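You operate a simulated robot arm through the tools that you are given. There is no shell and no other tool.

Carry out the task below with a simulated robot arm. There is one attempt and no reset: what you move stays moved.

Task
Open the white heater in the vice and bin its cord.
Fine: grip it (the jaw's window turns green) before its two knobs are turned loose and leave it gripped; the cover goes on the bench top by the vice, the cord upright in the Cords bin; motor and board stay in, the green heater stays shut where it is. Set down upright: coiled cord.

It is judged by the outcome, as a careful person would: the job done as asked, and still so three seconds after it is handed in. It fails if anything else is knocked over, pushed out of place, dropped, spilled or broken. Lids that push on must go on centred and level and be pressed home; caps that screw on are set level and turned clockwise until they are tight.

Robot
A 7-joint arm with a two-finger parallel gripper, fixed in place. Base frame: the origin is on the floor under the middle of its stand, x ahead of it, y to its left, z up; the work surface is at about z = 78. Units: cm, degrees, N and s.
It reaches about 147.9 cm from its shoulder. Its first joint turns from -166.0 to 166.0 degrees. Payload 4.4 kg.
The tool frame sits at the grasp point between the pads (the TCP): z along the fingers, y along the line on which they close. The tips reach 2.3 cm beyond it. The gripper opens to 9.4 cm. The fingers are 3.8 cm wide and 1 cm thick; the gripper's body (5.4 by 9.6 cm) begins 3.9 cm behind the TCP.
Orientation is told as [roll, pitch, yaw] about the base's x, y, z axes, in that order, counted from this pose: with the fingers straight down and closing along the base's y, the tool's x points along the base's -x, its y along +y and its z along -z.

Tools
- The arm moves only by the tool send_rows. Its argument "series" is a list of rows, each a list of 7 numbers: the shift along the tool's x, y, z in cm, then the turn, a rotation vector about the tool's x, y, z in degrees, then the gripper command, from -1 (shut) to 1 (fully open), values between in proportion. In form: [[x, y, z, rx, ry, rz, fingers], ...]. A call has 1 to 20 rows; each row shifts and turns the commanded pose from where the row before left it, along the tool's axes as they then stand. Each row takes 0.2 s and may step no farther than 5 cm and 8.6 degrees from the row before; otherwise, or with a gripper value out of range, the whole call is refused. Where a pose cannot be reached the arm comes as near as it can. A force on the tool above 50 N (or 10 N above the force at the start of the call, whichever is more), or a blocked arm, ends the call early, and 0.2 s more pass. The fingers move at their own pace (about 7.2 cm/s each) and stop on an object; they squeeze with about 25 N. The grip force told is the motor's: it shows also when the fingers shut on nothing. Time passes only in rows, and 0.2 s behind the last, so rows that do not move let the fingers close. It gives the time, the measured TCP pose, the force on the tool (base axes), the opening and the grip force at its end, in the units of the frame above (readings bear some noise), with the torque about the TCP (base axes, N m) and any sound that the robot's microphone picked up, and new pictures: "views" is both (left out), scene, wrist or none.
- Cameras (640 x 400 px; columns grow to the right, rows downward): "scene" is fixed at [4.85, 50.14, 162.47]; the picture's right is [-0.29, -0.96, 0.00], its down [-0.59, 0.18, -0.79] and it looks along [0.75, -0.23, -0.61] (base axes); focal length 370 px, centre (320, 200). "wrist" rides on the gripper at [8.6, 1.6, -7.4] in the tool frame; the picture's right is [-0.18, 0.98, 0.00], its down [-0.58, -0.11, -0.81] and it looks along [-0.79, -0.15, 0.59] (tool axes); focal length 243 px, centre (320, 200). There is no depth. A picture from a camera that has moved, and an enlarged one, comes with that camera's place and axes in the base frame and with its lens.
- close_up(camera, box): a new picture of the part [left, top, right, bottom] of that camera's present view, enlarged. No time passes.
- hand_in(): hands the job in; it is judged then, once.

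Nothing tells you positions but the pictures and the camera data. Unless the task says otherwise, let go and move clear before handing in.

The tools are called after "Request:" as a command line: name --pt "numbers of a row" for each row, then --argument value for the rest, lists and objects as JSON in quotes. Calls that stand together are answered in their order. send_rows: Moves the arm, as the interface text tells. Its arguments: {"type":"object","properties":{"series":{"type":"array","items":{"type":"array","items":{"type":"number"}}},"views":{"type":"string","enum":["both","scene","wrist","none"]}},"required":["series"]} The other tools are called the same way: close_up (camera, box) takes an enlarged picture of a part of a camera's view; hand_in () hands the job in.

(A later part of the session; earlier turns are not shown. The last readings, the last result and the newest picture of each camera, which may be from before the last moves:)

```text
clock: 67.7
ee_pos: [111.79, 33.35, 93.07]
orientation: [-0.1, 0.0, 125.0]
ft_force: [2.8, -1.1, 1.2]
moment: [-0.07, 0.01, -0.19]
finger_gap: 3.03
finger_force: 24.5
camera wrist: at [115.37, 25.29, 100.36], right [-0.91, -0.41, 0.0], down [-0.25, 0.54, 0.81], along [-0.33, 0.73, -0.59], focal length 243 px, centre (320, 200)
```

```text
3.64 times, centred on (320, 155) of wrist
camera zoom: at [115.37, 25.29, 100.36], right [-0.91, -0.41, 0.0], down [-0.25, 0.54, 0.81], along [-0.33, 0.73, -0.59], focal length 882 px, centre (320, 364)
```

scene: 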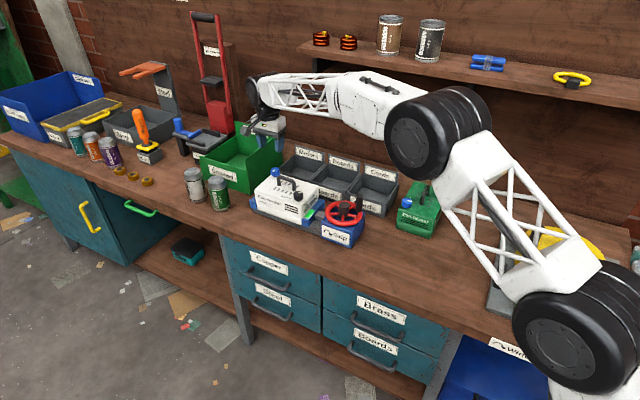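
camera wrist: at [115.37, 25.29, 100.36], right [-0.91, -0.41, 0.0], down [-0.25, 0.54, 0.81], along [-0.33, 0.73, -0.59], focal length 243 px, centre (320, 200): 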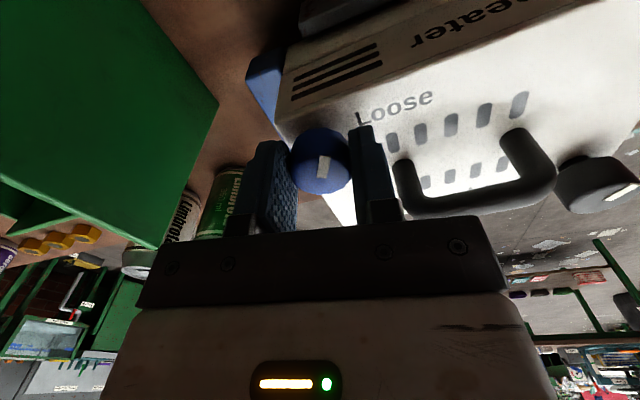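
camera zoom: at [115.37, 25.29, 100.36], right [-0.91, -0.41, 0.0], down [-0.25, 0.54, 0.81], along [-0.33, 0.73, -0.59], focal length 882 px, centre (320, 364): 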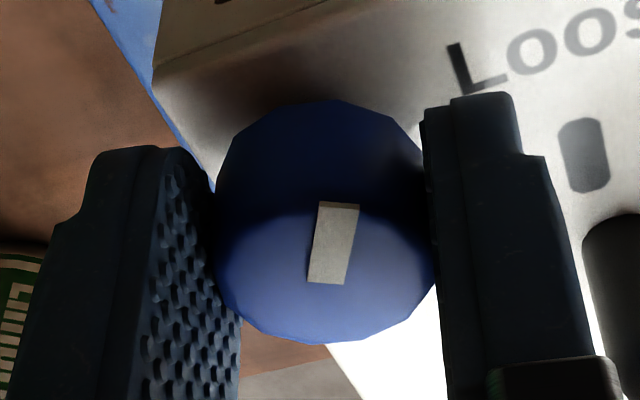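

The blue knob reached its stop too (pointer slipped, torque -0.19). I'll release, lift, and survey the bench for a spot for the cover.

Request:
send_rows --pt "0 0 0 0 0 0 0.15" --pt "0 0 0 0 0 0 0.15" --pt "0 0 -3 0 0 0 0.15" --pt "0 0 -4 0 0 0 0.15" --pt "0 0 -4 0 0 0 0.15" --pt "0 0 0 0 0 8 0.15" --pt "0 0 0 0 0 8 0.15" --pt "0 0 0 0 0 8 0.15" --pt "0 0 0 0 0 8 0.15" --pt "0 0 0 0 0 8 0.15" --pt "0 0 0 0 0 8 0.15" --pt "0 0 0 0 0 8 0.15" --pt "0 0 0 0 0 8 0.15" --pt "0 0 0 0 0 8 0.15" --pt "0 0 0 0 0 6 0.15" --views "both"

Request:
close_up --camera "scene" --box '[180, 140, 500, 340]'

Request:
close_up --camera "scene" --box '[246, 146, 326, 211]'

```text
clock: 70.9
ee_pos: [111.82, 33.35, 104.01]
orientation: [0.1, -0.1, 46.8]
ft_force: [0.4, 0.4, -0.5]
moment: [-0.02, 0.04, -0.01]
finger_gap: 5.43
finger_force: 0.1
camera wrist: at [104.67, 28.1, 111.28], right [-0.59, 0.81, 0.0], down [0.48, 0.35, 0.81], along [0.65, 0.48, -0.59], focal length 243 px, centre (320, 200)
```

scene: 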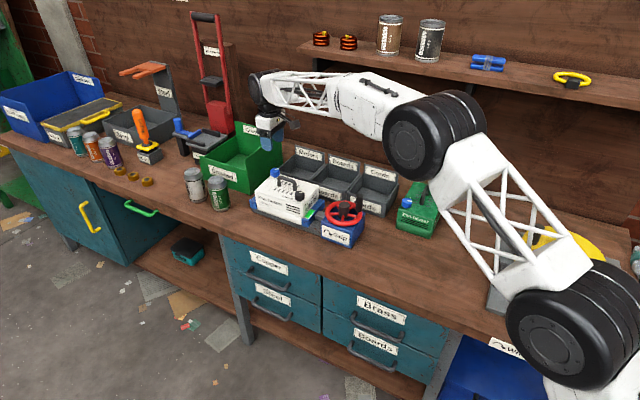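
wrist: 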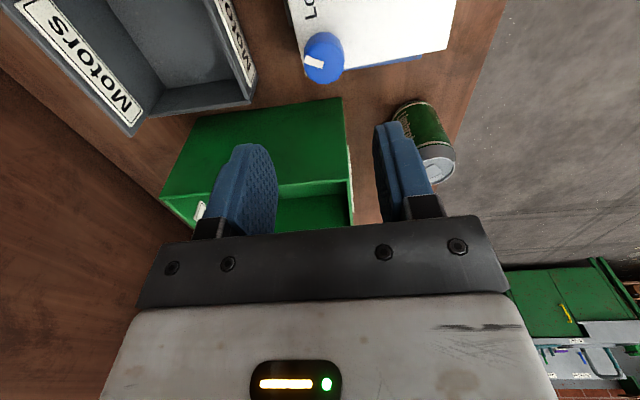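

```text
2.00 times, centred on (340, 240) of scene
camera zoom: at [4.85, 50.14, 162.47], right [-0.29, -0.96, 0.0], down [-0.59, 0.18, -0.79], along [0.75, -0.23, -0.61], focal length 739 px, centre (280, 120)
```

zoom: 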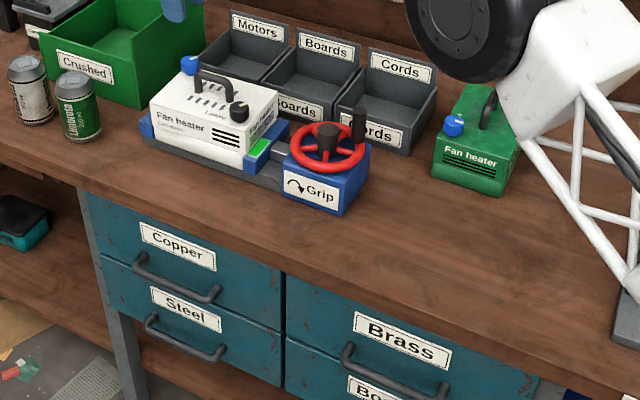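

```text
6.15 times, centred on (286, 178) of scene
camera zoom: at [4.85, 50.14, 162.47], right [-0.29, -0.96, 0.0], down [-0.59, 0.18, -0.79], along [0.75, -0.23, -0.61], focal length 2274 px, centre (529, 332)
```

zoom: 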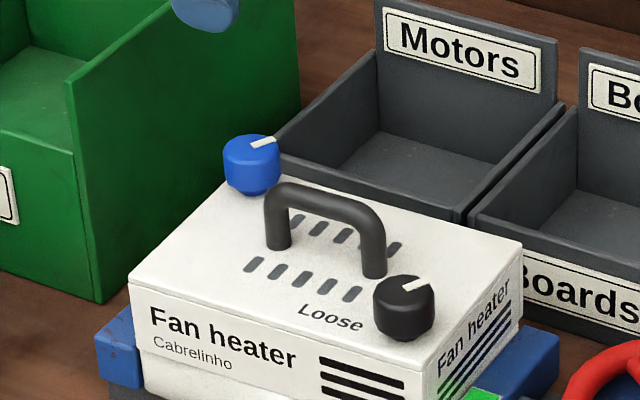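

Both pointers now match at the loose stop, and the jaw is still green. There's clear bench space to the right of the vice (around x=75, y=6) for the cover. Now I'll move over the handle and check it.

Request:
send_rows --pt "1.7 1.15 0 0 0 0 0.0" --pt "1.7 1.15 0 0 0 0 0.0" --pt "1.7 1.15 0 0 0 0 0.0" --pt "1.7 1.15 0 0 0 0 0.0" --pt "0 0 0 0 0 0 0.0" --pt "0 0 0 0 0 0 0.0" --views "wrist"

Request:
close_up --camera "wrist" --box '[200, 0, 440, 180]'

```text
clock: 72.3
ee_pos: [103.76, 31.58, 103.95]
orientation: [0.1, -0.1, 46.9]
ft_force: [0.0, 0.5, 0.3]
moment: [0.03, 0.02, 0.01]
finger_gap: 4.71
finger_force: 0.0
camera wrist: at [96.61, 26.34, 111.25], right [-0.59, 0.81, 0.0], down [0.48, 0.35, 0.81], along [0.65, 0.48, -0.59], focal length 243 px, centre (320, 200)
```

wrist: 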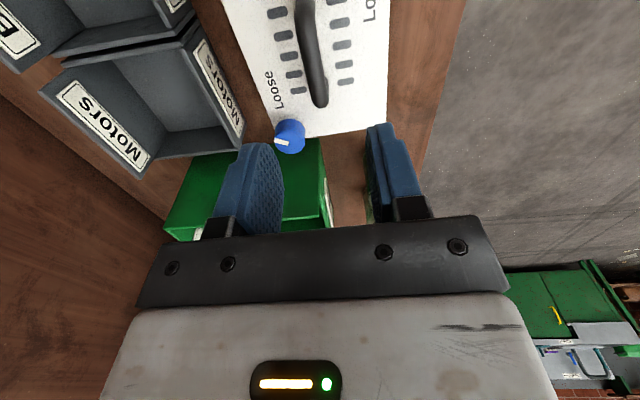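

```text
2.22 times, centred on (320, 90) of wrist
camera zoom: at [96.61, 26.34, 111.25], right [-0.59, 0.81, 0.0], down [0.48, 0.35, 0.81], along [0.65, 0.48, -0.59], focal length 539 px, centre (320, 444)
```

zoom: 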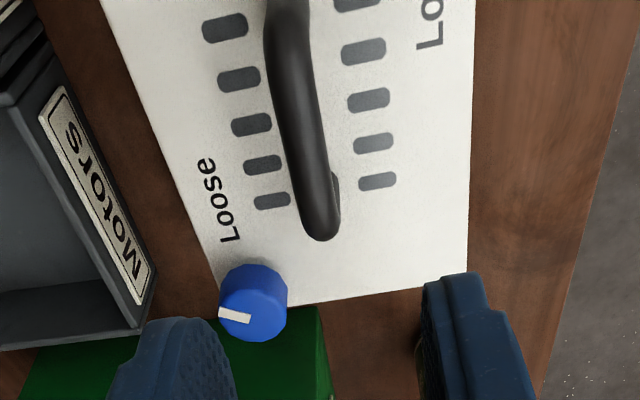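

The handle bar lies along the heater's long axis, about 0.3 cm to the far side of the tool. I'll centre on it and lower so the fingers straddle the bar.

Request:
send_rows --pt "0.1 -0.3 2 0 0 0 0.0" --pt "0 0 3 0 0 0 0.0" --pt "0 0 3 0 0 0 0.0" --pt "0 0 1.3 0 0 0 0.0" --pt "0 0 0 0 0 0 0.0" --pt "0 0 0 0 0 0 0.0" --views "wrist"

Request:
close_up --camera "scene" --box '[246, 146, 326, 211]'

Request:
close_up --camera "wrist" --box '[200, 50, 440, 230]'

```text
clock: 73.7
ee_pos: [103.96, 31.29, 94.74]
orientation: [0.0, 0.0, 47.0]
ft_force: [0.9, -0.1, 0.0]
moment: [0.0, 0.01, 0.0]
finger_gap: 4.72
finger_force: 0.0
camera wrist: at [96.72, 26.05, 101.95], right [-0.59, 0.81, 0.0], down [0.48, 0.35, 0.81], along [0.65, 0.48, -0.59], focal length 243 px, centre (320, 200)
```

wrist: 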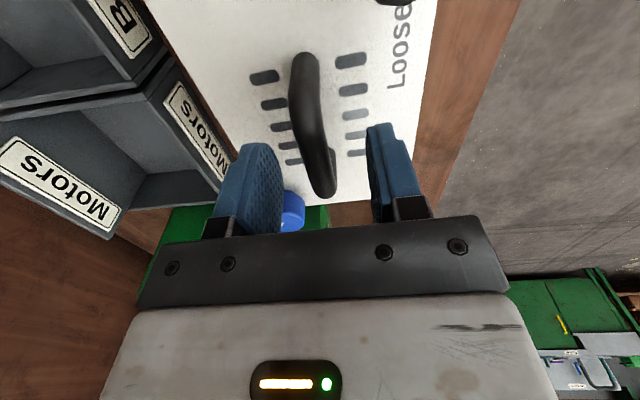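

```text
6.15 times, centred on (286, 178) of scene
camera zoom: at [4.85, 50.14, 162.47], right [-0.29, -0.96, 0.0], down [-0.59, 0.18, -0.79], along [0.75, -0.23, -0.61], focal length 2274 px, centre (529, 332)
```

zoom: 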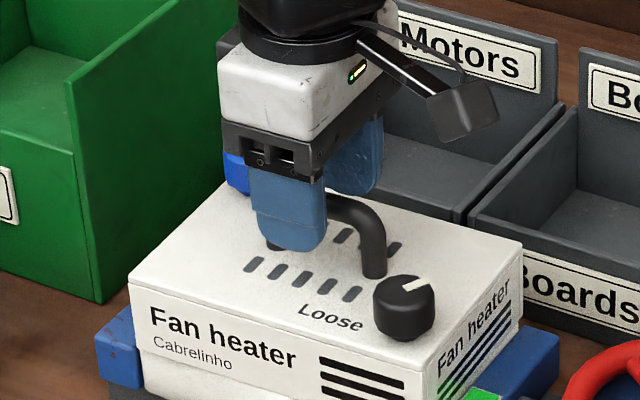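

```text
2.22 times, centred on (320, 140) of wrist
camera zoom: at [96.72, 26.05, 101.95], right [-0.59, 0.81, 0.0], down [0.48, 0.35, 0.81], along [0.65, 0.48, -0.59], focal length 539 px, centre (320, 333)
```

zoom: 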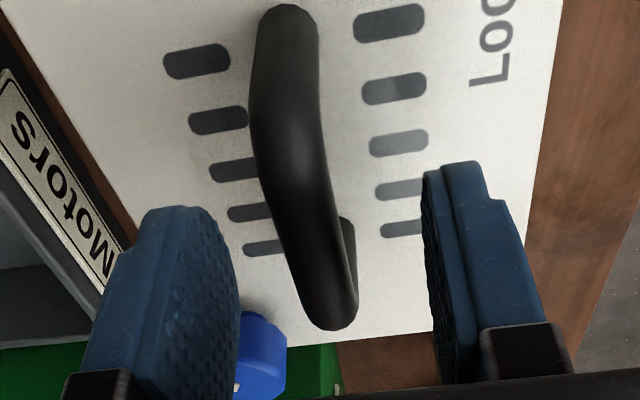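

The bar is slightly left and toward the wheel side of the tool; I'll adjust by (0.6, -0.2), lower the last bit, and close on the handle.

Request:
send_rows --pt "0.6 -0.2 0.4 0 0 0 0.0" --pt "0 0 1.0 0 0 0 0.0" --pt "0 0 0 0 0 0 0.0" --pt "0 0 0 0 0 0 -1" --pt "0 0 0 0 0 0 -1" --pt "0 0 0 0 0 0 -1" --pt "0 0 0 0 0 0 -1" --views "both"

Request:
close_up --camera "scene" --box '[246, 146, 326, 211]'

```text
clock: 75.3
ee_pos: [103.71, 30.64, 93.33]
orientation: [-0.1, -0.1, 47.0]
ft_force: [-3.3, 3.1, 0.3]
moment: [0.01, 0.02, -0.3]
finger_gap: 1.34
finger_force: 25.2
camera wrist: at [96.46, 25.38, 100.63], right [-0.59, 0.81, 0.0], down [0.48, 0.35, 0.81], along [0.65, 0.48, -0.59], focal length 243 px, centre (320, 200)
```

scene: 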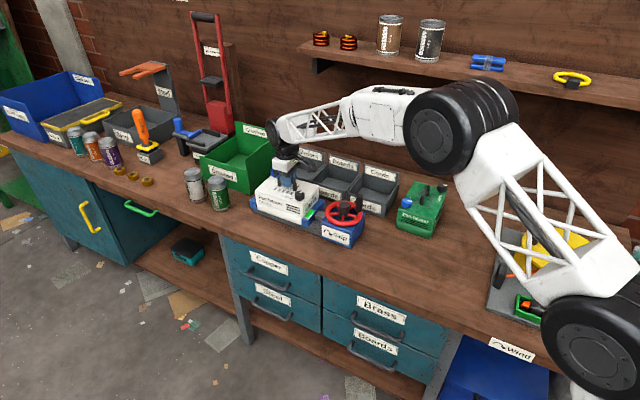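
wrist: 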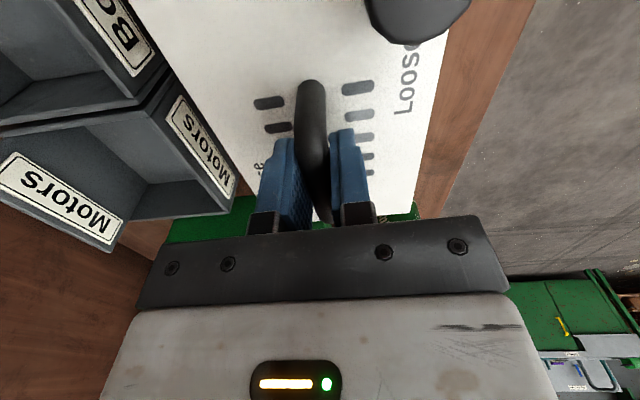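

```text
6.15 times, centred on (286, 178) of scene
camera zoom: at [4.85, 50.14, 162.47], right [-0.29, -0.96, 0.0], down [-0.59, 0.18, -0.79], along [0.75, -0.23, -0.61], focal length 2274 px, centre (529, 332)
```

zoom: 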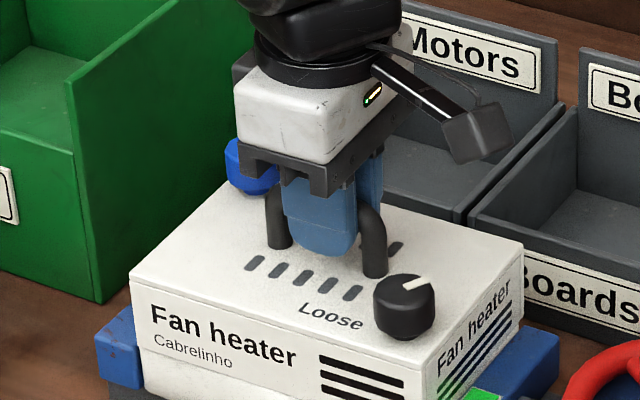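

The handle is gripped centrally. I'll lift gently in small steps to check the cover is free.

Request:
send_rows --pt "0 0 -0.2 0 0 0 -1" --pt "0 0 -0.2 0 0 0 -1" --pt "0 0 -0.3 0 0 0 -1" --pt "0 0 -0.3 0 0 0 -1" --views "both"

Request:
close_up --camera "scene" --box '[246, 146, 336, 221]'

```text
clock: 76.3
ee_pos: [103.86, 30.66, 94.42]
orientation: [0.0, -0.1, 47.0]
ft_force: [0.4, 0.2, -1.9]
moment: [0.01, -0.01, -0.01]
finger_gap: 1.35
finger_force: 24.6
camera wrist: at [96.56, 25.46, 101.69], right [-0.59, 0.81, 0.0], down [0.47, 0.35, 0.81], along [0.65, 0.48, -0.59], focal length 243 px, centre (320, 200)
```

scene: 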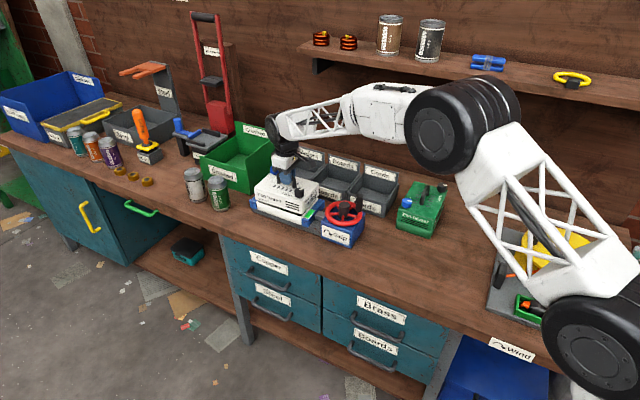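
wrist: 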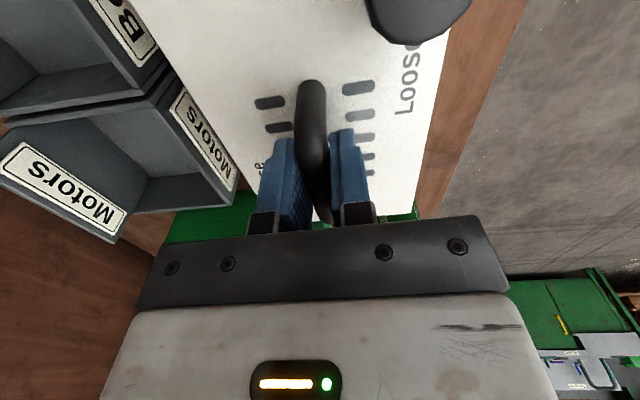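

```text
5.33 times, centred on (291, 184) of scene
camera zoom: at [4.85, 50.14, 162.47], right [-0.29, -0.96, 0.0], down [-0.59, 0.18, -0.79], along [0.75, -0.23, -0.61], focal length 1970 px, centre (475, 288)
```

zoom: 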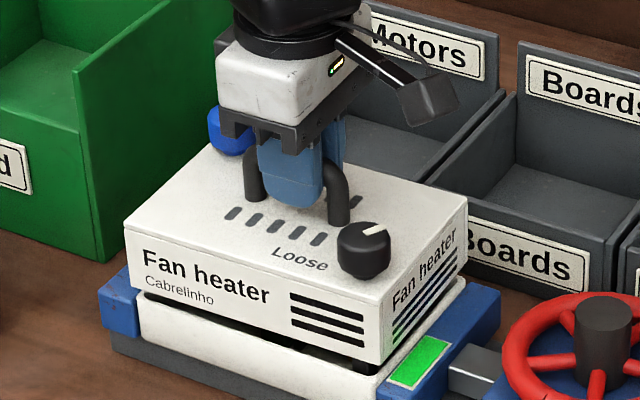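

The cover comes up freely (about 2 N) and the window stays green. I'll lift it straight up well clear and look inside.

Request:
send_rows --pt "0 0 -1.5 0 0 0 -1" --pt "0 0 -2 0 0 0 -1" --pt "0 0 -2 0 0 0 -1" --pt "0 0 -2 0 0 0 -1" --pt "0 0 -2 0 0 0 -1" --pt "0 0 -2 0 0 0 -1" --pt "0 0 -2.5 0 0 0 -1" --pt "0 0 0 0 0 0 -1" --views "both"

Request:
close_up --camera "scene" --box '[236, 116, 346, 226]'

```text
clock: 78.1
ee_pos: [103.58, 30.41, 108.47]
orientation: [0.0, 0.0, 47.1]
ft_force: [-0.4, 0.1, -1.5]
moment: [-0.01, -0.01, 0.01]
finger_gap: 1.38
finger_force: 25.2
camera wrist: at [96.42, 25.16, 115.79], right [-0.59, 0.81, 0.0], down [0.48, 0.35, 0.81], along [0.65, 0.48, -0.59], focal length 243 px, centre (320, 200)
```

scene: 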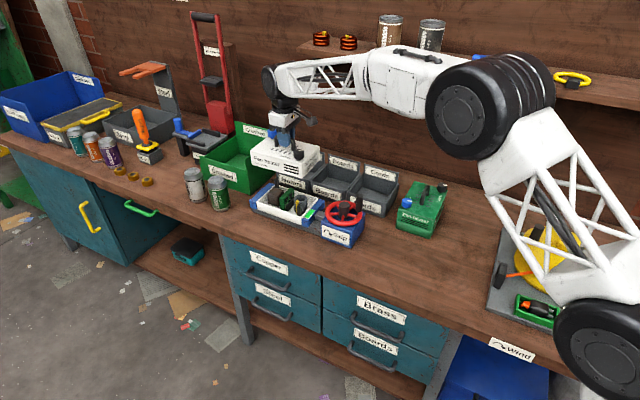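
wrist: 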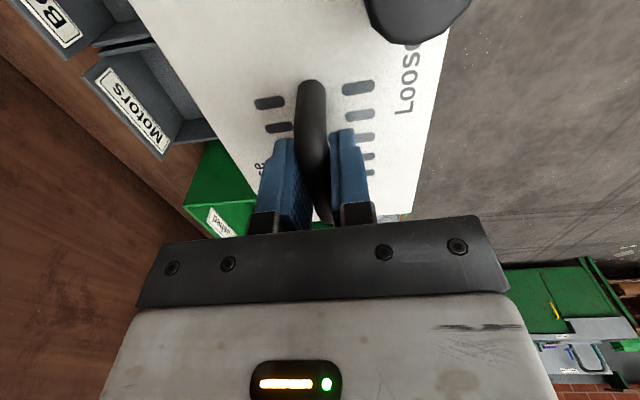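

```text
3.64 times, centred on (291, 171) of scene
camera zoom: at [4.85, 50.14, 162.47], right [-0.29, -0.96, 0.0], down [-0.59, 0.18, -0.79], along [0.75, -0.23, -0.61], focal length 1344 px, centre (426, 306)
```

zoom: 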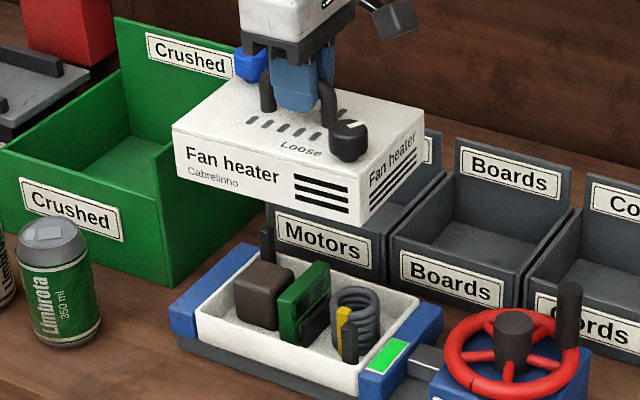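

The cover is off: inside are a motor block (left), a green board (middle) and a coiled dark cord with a plug (right). Now I'll carry the cover over to the bench right of the vice.

Request:
send_rows --pt "1.5 0.4 0 0 0 0 -1" --pt "3 0.4 0 0 0 0 -1" --pt "3.3 0.4 0 0 0 0 -1" --pt "3.3 0.4 0 0 0 0 -1" --pt "3.3 0.4 0 0 0 0 -1" --pt "3.3 0.4 0 0 0 0 -1" --pt "3.3 0.4 0 0 0 0 -1" --pt "3.3 0.4 0 0 0 0 -1" --pt "3.3 0.4 0 0 0 0 -1" --pt "3.3 0.4 0 0 0 0 -1" --pt "3.3 0.3 0 0 0 0 -1" --pt "2.5 0.1 0 0 0 0 -1" --pt "0.8 0 0 0 0 0 -1" --pt "0 0 0 0 0 0 -1" --views "both"

Request:
close_up --camera "scene" --box '[220, 130, 500, 320]'

```text
clock: 81.1
ee_pos: [74.95, 6.2, 108.3]
orientation: [-0.1, 0.1, 47.0]
ft_force: [-0.8, 0.9, -1.4]
moment: [-0.02, -0.02, -0.02]
finger_gap: 1.39
finger_force: 24.9
camera wrist: at [67.71, 0.95, 115.57], right [-0.59, 0.81, 0.0], down [0.48, 0.35, 0.81], along [0.65, 0.48, -0.59], focal length 243 px, centre (320, 200)
```

scene: 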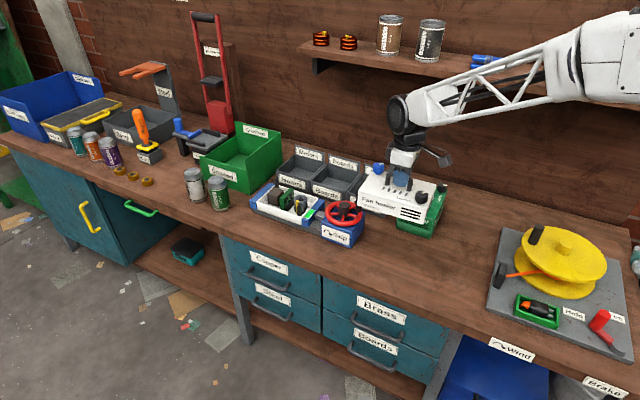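
wrist: 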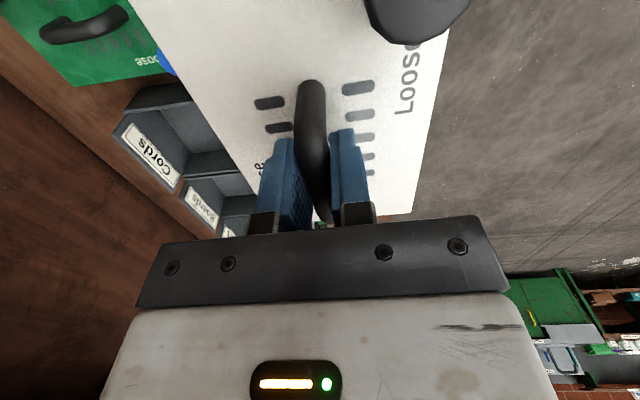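

```text
2.11 times, centred on (360, 225) of scene
camera zoom: at [4.85, 50.14, 162.47], right [-0.29, -0.96, 0.0], down [-0.59, 0.18, -0.79], along [0.75, -0.23, -0.61], focal length 778 px, centre (236, 147)
```

zoom: 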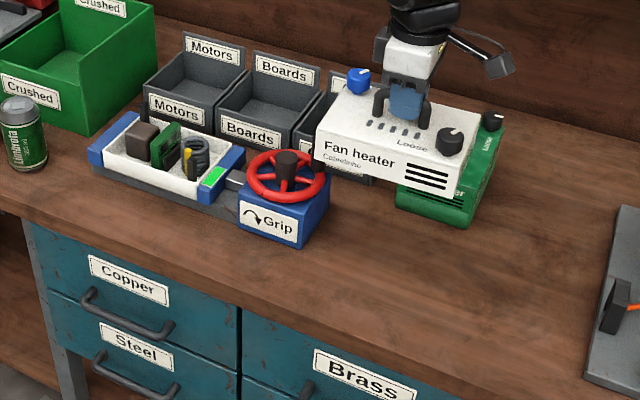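

The landing spot (between vice and green heater, well back from the bench edge) is clear. Lowering the cover toward the bench.

Request:
send_rows --pt "0 0 2 0 0 0 -1" --pt "0 0 3 0 0 0 -1" --pt "0 0 3 0 0 0 -1" --pt "0 0 3 0 0 0 -1" --pt "0 0 3 0 0 0 -1" --pt "0 0 2.5 0 0 0 -1" --pt "0 0 1.5 0 0 0 -1" --pt "0 0 0 0 0 0 -1" --views "both"

Request:
close_up --camera "scene" --box '[280, 150, 460, 290]'

```text
clock: 82.9
ee_pos: [75.08, 6.29, 90.36]
orientation: [0.1, -0.1, 47.0]
ft_force: [-0.3, -0.7, -2.0]
moment: [-0.03, 0.03, -0.01]
finger_gap: 1.35
finger_force: 25.1
camera wrist: at [67.86, 0.98, 97.64], right [-0.59, 0.81, 0.0], down [0.48, 0.35, 0.81], along [0.65, 0.48, -0.59], focal length 243 px, centre (320, 200)
```

scene: 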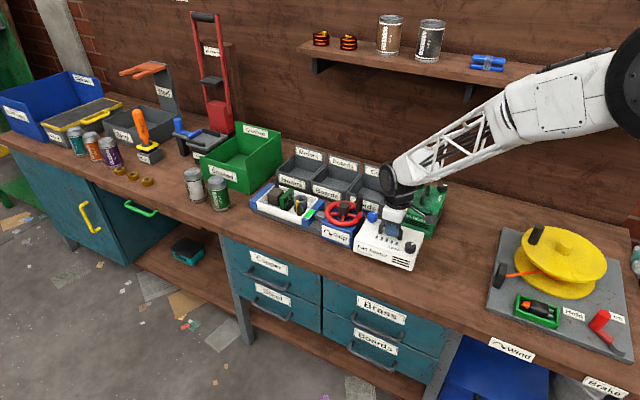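
wrist: 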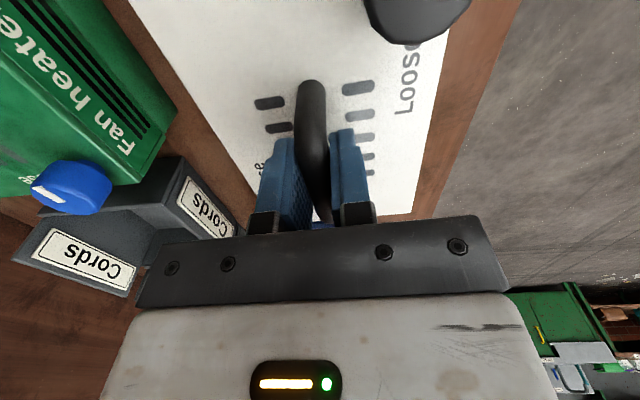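

```text
2.86 times, centred on (370, 220) of scene
camera zoom: at [4.85, 50.14, 162.47], right [-0.29, -0.96, 0.0], down [-0.59, 0.18, -0.79], along [0.75, -0.23, -0.61], focal length 1056 px, centre (177, 143)
```

zoom: 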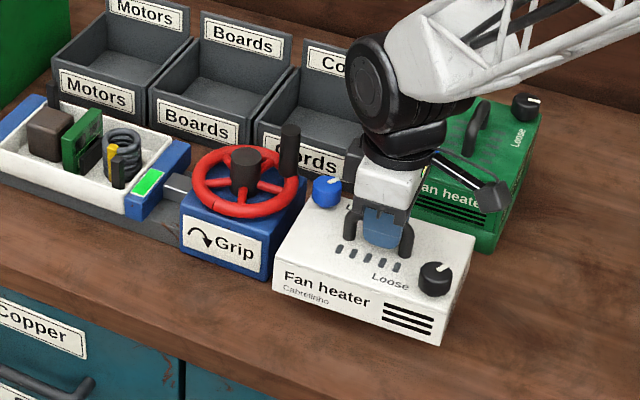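

The cover is about 4 cm above the bench. I'll lower it gently in small steps until contact.

Request:
send_rows --pt "0 0 1 0 0 0 -1" --pt "0 0 1 0 0 0 -1" --pt "0 0 1 0 0 0 -1" --pt "0 0 0.2 0 0 0 -1" --pt "0 0 0.2 0 0 0 -1" --pt "0 0 0.2 0 0 0 -1" --pt "0 0 0.2 0 0 0 -1" --pt "0 0 0.2 0 0 0 -1" --views "scene"

Request:
close_up --camera "scene" --box '[330, 180, 450, 280]'

```text
clock: 84.7
ee_pos: [75.09, 6.25, 86.47]
orientation: [-0.1, -0.2, 47.0]
ft_force: [5.7, -1.5, 23.1]
moment: [-0.14, 0.11, 0.02]
finger_gap: 1.37
finger_force: 25.2
```

scene: 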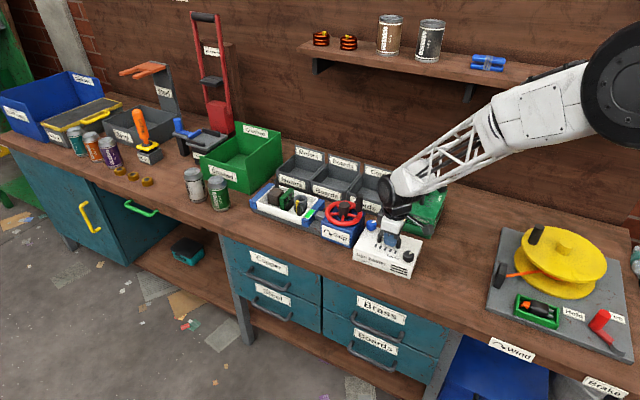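

```text
4.00 times, centred on (390, 230) of scene
camera zoom: at [4.85, 50.14, 162.47], right [-0.29, -0.96, 0.0], down [-0.59, 0.18, -0.79], along [0.75, -0.23, -0.61], focal length 1478 px, centre (40, 80)
```

zoom: 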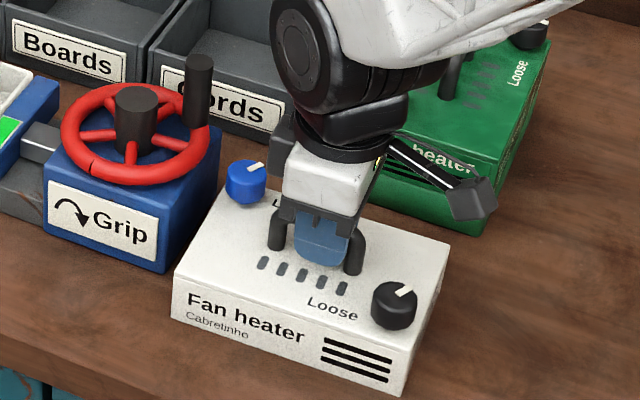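

The cover is on the bench (23 N contact). I'll release the handle and rise straight up.

Request:
send_rows --pt "0 0 -0.05 0 0 0 -0.2" --pt "0 0 0 0 0 0 -0.2" --pt "0 0 0 0 0 0 -0.2" --pt "0 0 -1.5 0 0 0 -0.2" --pt "0 0 -2.5 0 0 0 -0.2" --pt "0 0 -4 0 0 0 -0.2" --pt "0 0 -4 0 0 0 0.2" --pt "0 0 -4 0 0 0 0.2" --pt "0 0 -4 0 0 0 0.2" --pt "0 0 0 0 0 0 0.2" --views "both"

Request:
close_up --camera "scene" --box '[240, 150, 460, 290]'

Request:
close_up --camera "scene" --box '[245, 170, 335, 235]'

```text
clock: 86.9
ee_pos: [75.03, 6.14, 106.71]
orientation: [0.0, -0.1, 46.9]
ft_force: [0.9, -0.2, -0.6]
moment: [-0.01, 0.0, -0.02]
finger_gap: 5.63
finger_force: 0.0
camera wrist: at [67.83, 0.95, 113.97], right [-0.59, 0.81, 0.0], down [0.48, 0.35, 0.81], along [0.65, 0.48, -0.59], focal length 243 px, centre (320, 200)
```

scene: 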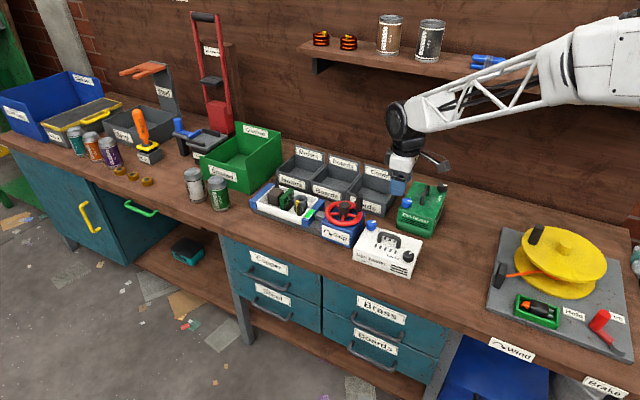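
wrist: 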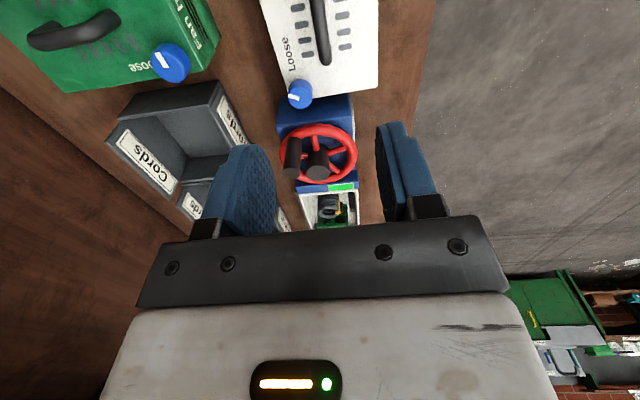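

```text
2.86 times, centred on (350, 220) of scene
camera zoom: at [4.85, 50.14, 162.47], right [-0.29, -0.96, 0.0], down [-0.59, 0.18, -0.79], along [0.75, -0.23, -0.61], focal length 1056 px, centre (234, 143)
```

zoom: 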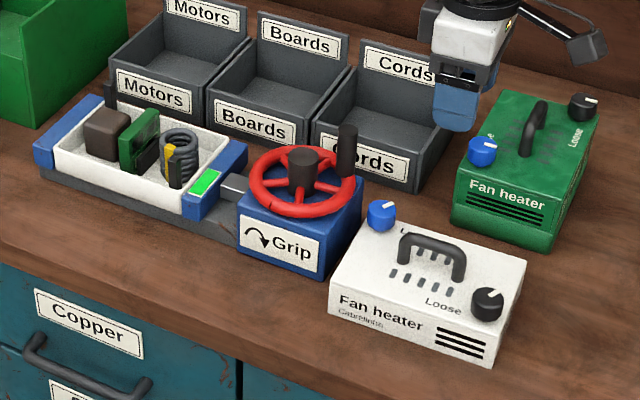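

```text
6.15 times, centred on (290, 202) of scene
camera zoom: at [4.85, 50.14, 162.47], right [-0.29, -0.96, 0.0], down [-0.59, 0.18, -0.79], along [0.75, -0.23, -0.61], focal length 2274 px, centre (505, 185)
```

zoom: 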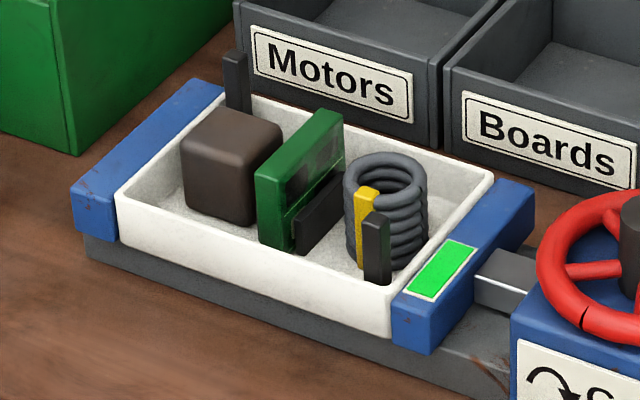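

The cover rests flat by the vice, clear of everything. Now I'll fly over the open heater to look down at the cord.

Request:
send_rows --pt "-3.3 -0.3 0 0 0 0 0.5" --pt "-3.3 -0.3 0 0 0 0 0.5" --pt "-3.3 -0.3 0 0 0 0 0.5" --pt "-3.3 -0.3 0 0 0 0 0.5" --pt "-3.3 -0.3 0 0 0 0 0.5" --pt "-3.3 -0.3 0 0 0 0 0.5" --pt "-3.3 -0.3 0 0 0 0 0.5" --pt "-3.3 -0.3 0 0 0 0 0.5" --pt "-3.3 -0.3 0 0 0 0 0.5" --pt "-2.9 -0.4 0 0 0 0 0.5" --pt "0 0 1 0 0 0 0.5" --pt "0 0 0 0 0 0 0.5" --views "wrist"

Request:
close_up --camera "wrist" --box '[220, 0, 420, 150]'

```text
clock: 89.5
ee_pos: [99.34, 27.93, 105.35]
orientation: [-0.1, -0.1, 47.0]
ft_force: [-0.3, 0.7, -0.4]
moment: [0.01, -0.03, -0.01]
finger_gap: 7.06
finger_force: 0.0
camera wrist: at [92.25, 22.68, 112.64], right [-0.59, 0.81, 0.0], down [0.48, 0.35, 0.81], along [0.65, 0.48, -0.59], focal length 243 px, centre (320, 200)
```

wrist: 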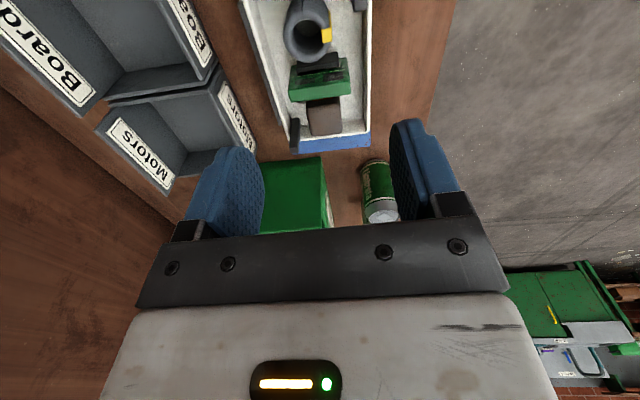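

```text
2.67 times, centred on (320, 75) of wrist
camera zoom: at [92.25, 22.68, 112.64], right [-0.59, 0.81, 0.0], down [0.48, 0.35, 0.81], along [0.65, 0.48, -0.59], focal length 647 px, centre (320, 533)
```

zoom: 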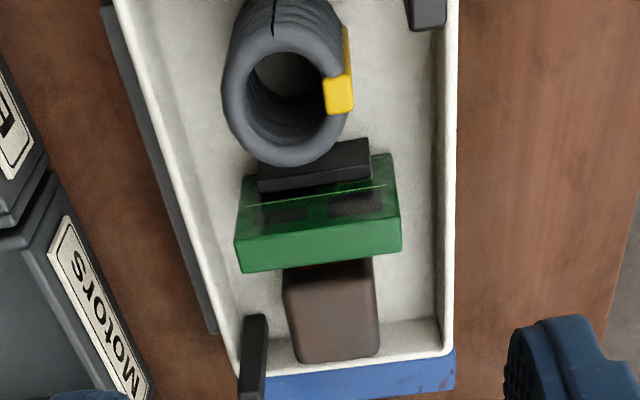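

I can see the coil, its yellow tie, and the board's connector next to it. I'll lower for a second view to pin down the coil's exact position and clearances.

Request:
send_rows --pt "0 0 3 0 0 0 0.5" --pt "0 0 3 0 0 0 0.5" --pt "0 0 1 0 0 0 0.5" --pt "0 0 0 0 0 0 0.5" --pt "0 0 0 0 0 0 0.5" --views "wrist"

Request:
close_up --camera "wrist" --box '[220, 0, 420, 150]'

```text
clock: 90.7
ee_pos: [99.4, 28.02, 98.31]
orientation: [0.0, -0.1, 47.0]
ft_force: [0.1, -0.8, 0.3]
moment: [0.04, -0.02, 0.0]
finger_gap: 7.05
finger_force: 0.0
camera wrist: at [92.19, 22.74, 105.6], right [-0.59, 0.81, 0.0], down [0.48, 0.35, 0.81], along [0.65, 0.48, -0.59], focal length 243 px, centre (320, 200)
```

wrist: 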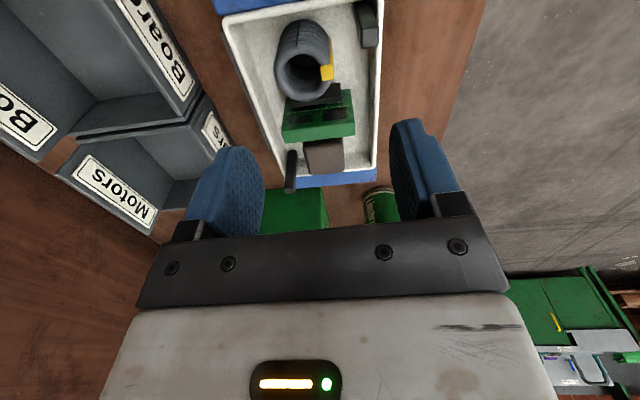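

```text
2.67 times, centred on (320, 75) of wrist
camera zoom: at [92.19, 22.74, 105.6], right [-0.59, 0.81, 0.0], down [0.48, 0.35, 0.81], along [0.65, 0.48, -0.59], focal length 647 px, centre (320, 533)
```

zoom: 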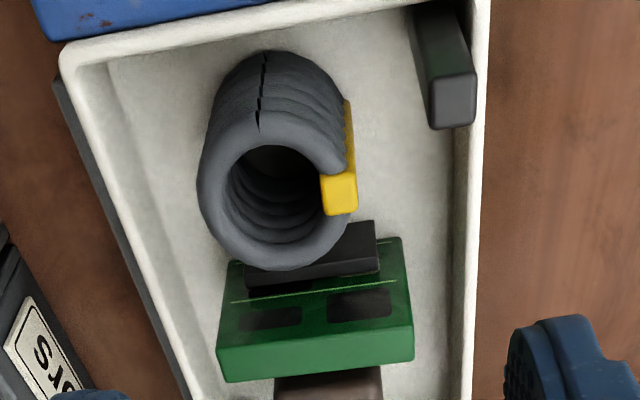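

The coil's centre works out to about (101.1, 27.5) with its top near z=86; gripping across the narrow way clears the post, board connector and tray walls. I'll position above it and lower partway to verify.

Request:
send_rows --pt "-1.03 -1.6 0 0 0 0 0.3" --pt "0 0 3 0 0 0 0.3" --pt "0 0 2.5 0 0 0 0.3" --pt "0 0 0 0 0 0 0.3" --pt "0 0 0 0 0 0 0.3" --views "both"

Request:
close_up --camera "wrist" --box '[200, 20, 440, 200]'

Request:
close_up --camera "scene" --box '[245, 150, 345, 235]'

```text
clock: 91.9
ee_pos: [101.23, 27.69, 92.79]
orientation: [-0.1, -0.1, 47.0]
ft_force: [-0.1, 0.4, -0.9]
moment: [-0.01, -0.01, 0.0]
finger_gap: 6.09
finger_force: 0.1
camera wrist: at [94.11, 22.42, 100.03], right [-0.59, 0.81, 0.0], down [0.48, 0.35, 0.81], along [0.65, 0.48, -0.59], focal length 243 px, centre (320, 200)
```

scene: 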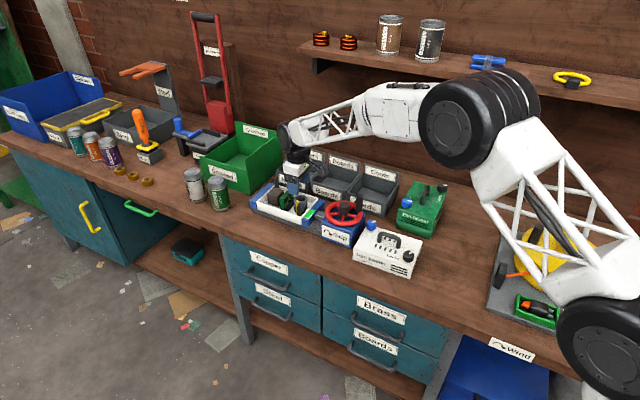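
wrist: 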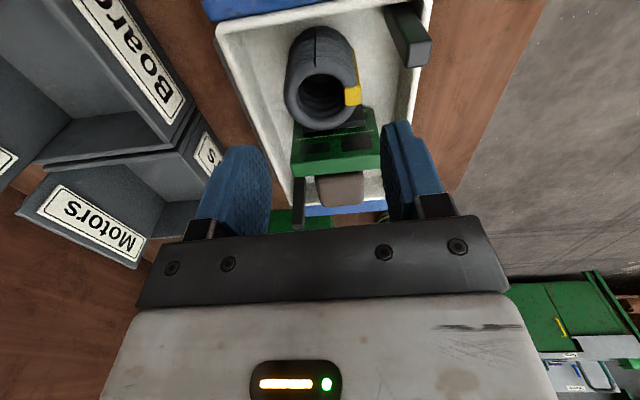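

```text
2.22 times, centred on (320, 110) of wrist
camera zoom: at [94.11, 22.42, 100.03], right [-0.59, 0.81, 0.0], down [0.48, 0.35, 0.81], along [0.65, 0.48, -0.59], focal length 539 px, centre (320, 400)
```

zoom: 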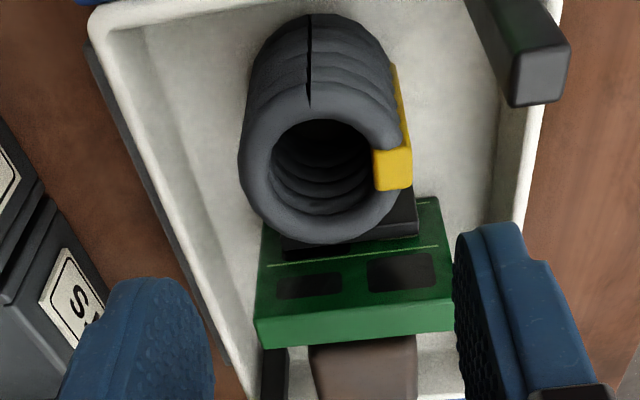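

```text
4.71 times, centred on (295, 192) of scene
camera zoom: at [4.85, 50.14, 162.47], right [-0.29, -0.96, 0.0], down [-0.59, 0.18, -0.79], along [0.75, -0.23, -0.61], focal length 1739 px, centre (438, 235)
```

zoom: 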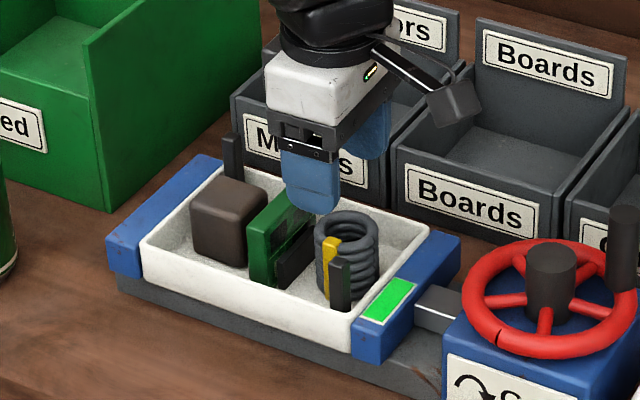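

Alignment confirmed to within a millimetre or so. I'll descend straddling the coil and close.

Request:
send_rows --pt "0 0 2.5 0 0 0 0.3" --pt "0 0 2.5 0 0 0 0.3" --pt "0 0 2.0 0 0 0 0.3" --pt "0 0 0 0 0 0 0.3" --pt "0 0 0 0 0 0 0.3" --views "both"

Request:
close_up --camera "scene" --box '[245, 150, 345, 235]'

Request:
close_up --camera "wrist" --box '[200, 50, 440, 230]'

```text
clock: 93.1
ee_pos: [101.28, 27.69, 85.9]
orientation: [0.0, -0.1, 47.0]
ft_force: [0.3, 1.0, 0.2]
moment: [-0.02, 0.02, 0.01]
finger_gap: 6.11
finger_force: 0.1
camera wrist: at [94.14, 22.47, 93.13], right [-0.59, 0.81, 0.0], down [0.48, 0.35, 0.81], along [0.65, 0.48, -0.59], focal length 243 px, centre (320, 200)
```

scene: 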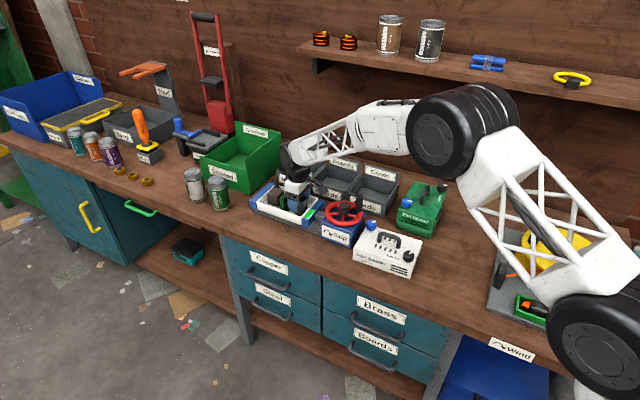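
wrist: 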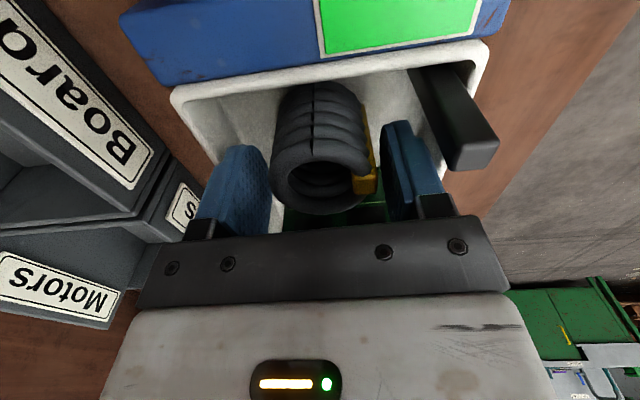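

```text
4.71 times, centred on (295, 192) of scene
camera zoom: at [4.85, 50.14, 162.47], right [-0.29, -0.96, 0.0], down [-0.59, 0.18, -0.79], along [0.75, -0.23, -0.61], focal length 1739 px, centre (438, 235)
```

zoom: 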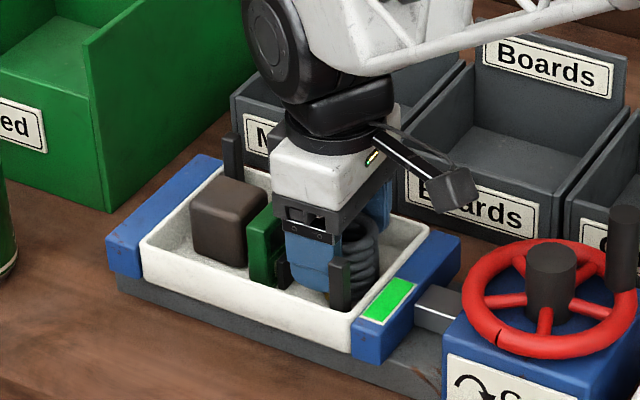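

```text
2.22 times, centred on (320, 140) of wrist
camera zoom: at [94.14, 22.47, 93.13], right [-0.59, 0.81, 0.0], down [0.48, 0.35, 0.81], along [0.65, 0.48, -0.59], focal length 539 px, centre (320, 333)
```

zoom: 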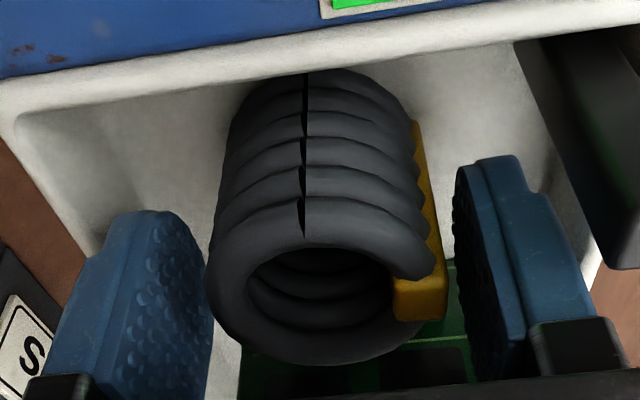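

The coil sits between the fingers (the yellow tie makes the front side a touch wider). I'll shift 0.1 toward the tie and close gently.

Request:
send_rows --pt "0 0.1 0.1 0 0 0 0.1" --pt "0 0 0 0 0 0 0.04" --pt "0 0 0 0 0 0 -0.05" --pt "0 0 0 0 0 0 -1" --pt "0 0 0 0 0 0 -1" --pt "0 0 0 0 0 0 -1" --views "both"

Request:
close_up --camera "wrist" --box '[200, 50, 440, 230]'

```text
clock: 94.5
ee_pos: [101.1, 27.79, 85.81]
orientation: [0.0, -0.1, 47.0]
ft_force: [-0.5, -0.7, 0.6]
moment: [-0.01, 0.02, -0.03]
finger_gap: 4.51
finger_force: 25.3
camera wrist: at [94.05, 22.55, 93.04], right [-0.59, 0.81, 0.0], down [0.48, 0.35, 0.81], along [0.65, 0.48, -0.59], focal length 243 px, centre (320, 200)
```

scene: 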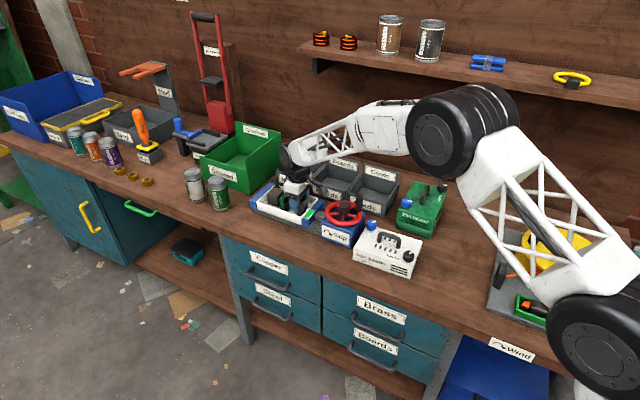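
wrist: 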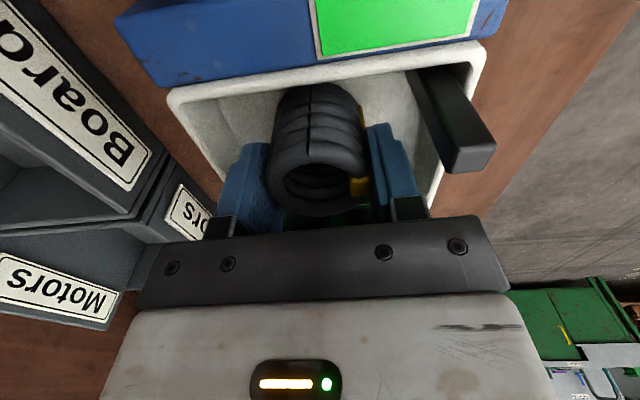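

```text
2.22 times, centred on (320, 140) of wrist
camera zoom: at [94.05, 22.55, 93.04], right [-0.59, 0.81, 0.0], down [0.48, 0.35, 0.81], along [0.65, 0.48, -0.59], focal length 539 px, centre (320, 333)
```

zoom: 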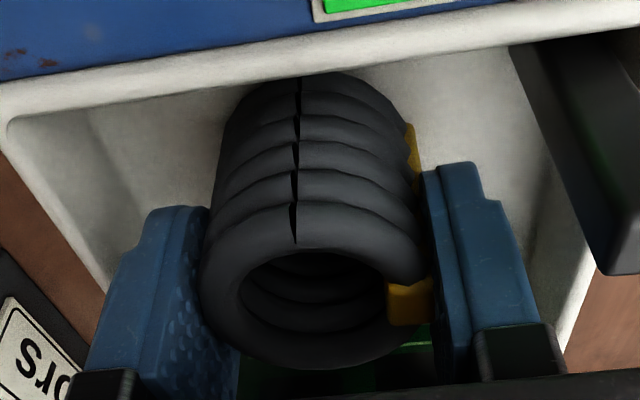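

The coil is gripped (gap 4.5). I'll lift gently and check.

Request:
send_rows --pt "0 0 -0.3 0 0 0 -1" --pt "0 0 -0.5 0 0 0 -1" --pt "0 0 -1 0 0 0 -1" --pt "0 0 -1.5 0 0 0 -1" --pt "0 0 0 0 0 0 -1" --views "both"

Request:
close_up --camera "scene" --box '[245, 150, 345, 235]'

```text
clock: 95.7
ee_pos: [101.27, 27.73, 89.18]
orientation: [0.0, -0.2, 46.9]
ft_force: [0.2, 0.3, -0.8]
moment: [0.0, 0.01, -0.01]
finger_gap: 4.54
finger_force: 24.7
camera wrist: at [94.05, 22.48, 96.41], right [-0.59, 0.81, 0.0], down [0.48, 0.35, 0.81], along [0.65, 0.48, -0.59], focal length 243 px, centre (320, 200)
```

scene: 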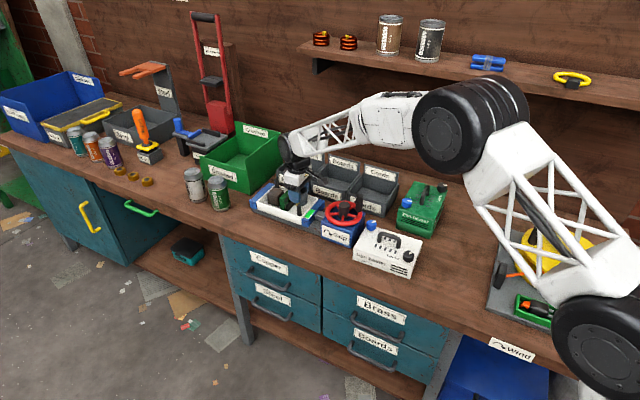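
wrist: 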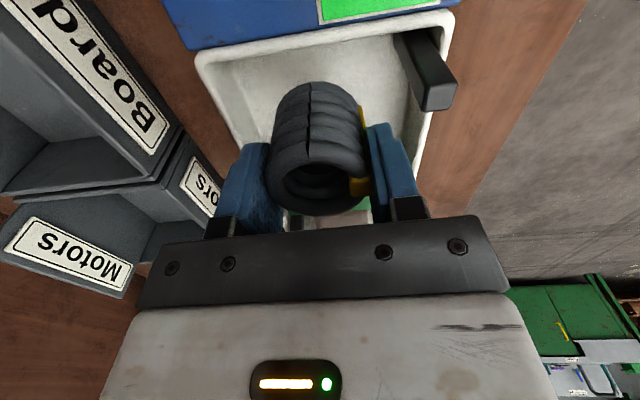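

```text
4.71 times, centred on (295, 192) of scene
camera zoom: at [4.85, 50.14, 162.47], right [-0.29, -0.96, 0.0], down [-0.59, 0.18, -0.79], along [0.75, -0.23, -0.61], focal length 1739 px, centre (438, 235)
```

zoom: 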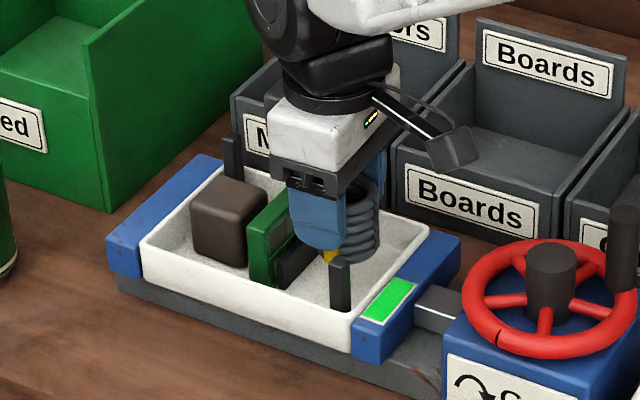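

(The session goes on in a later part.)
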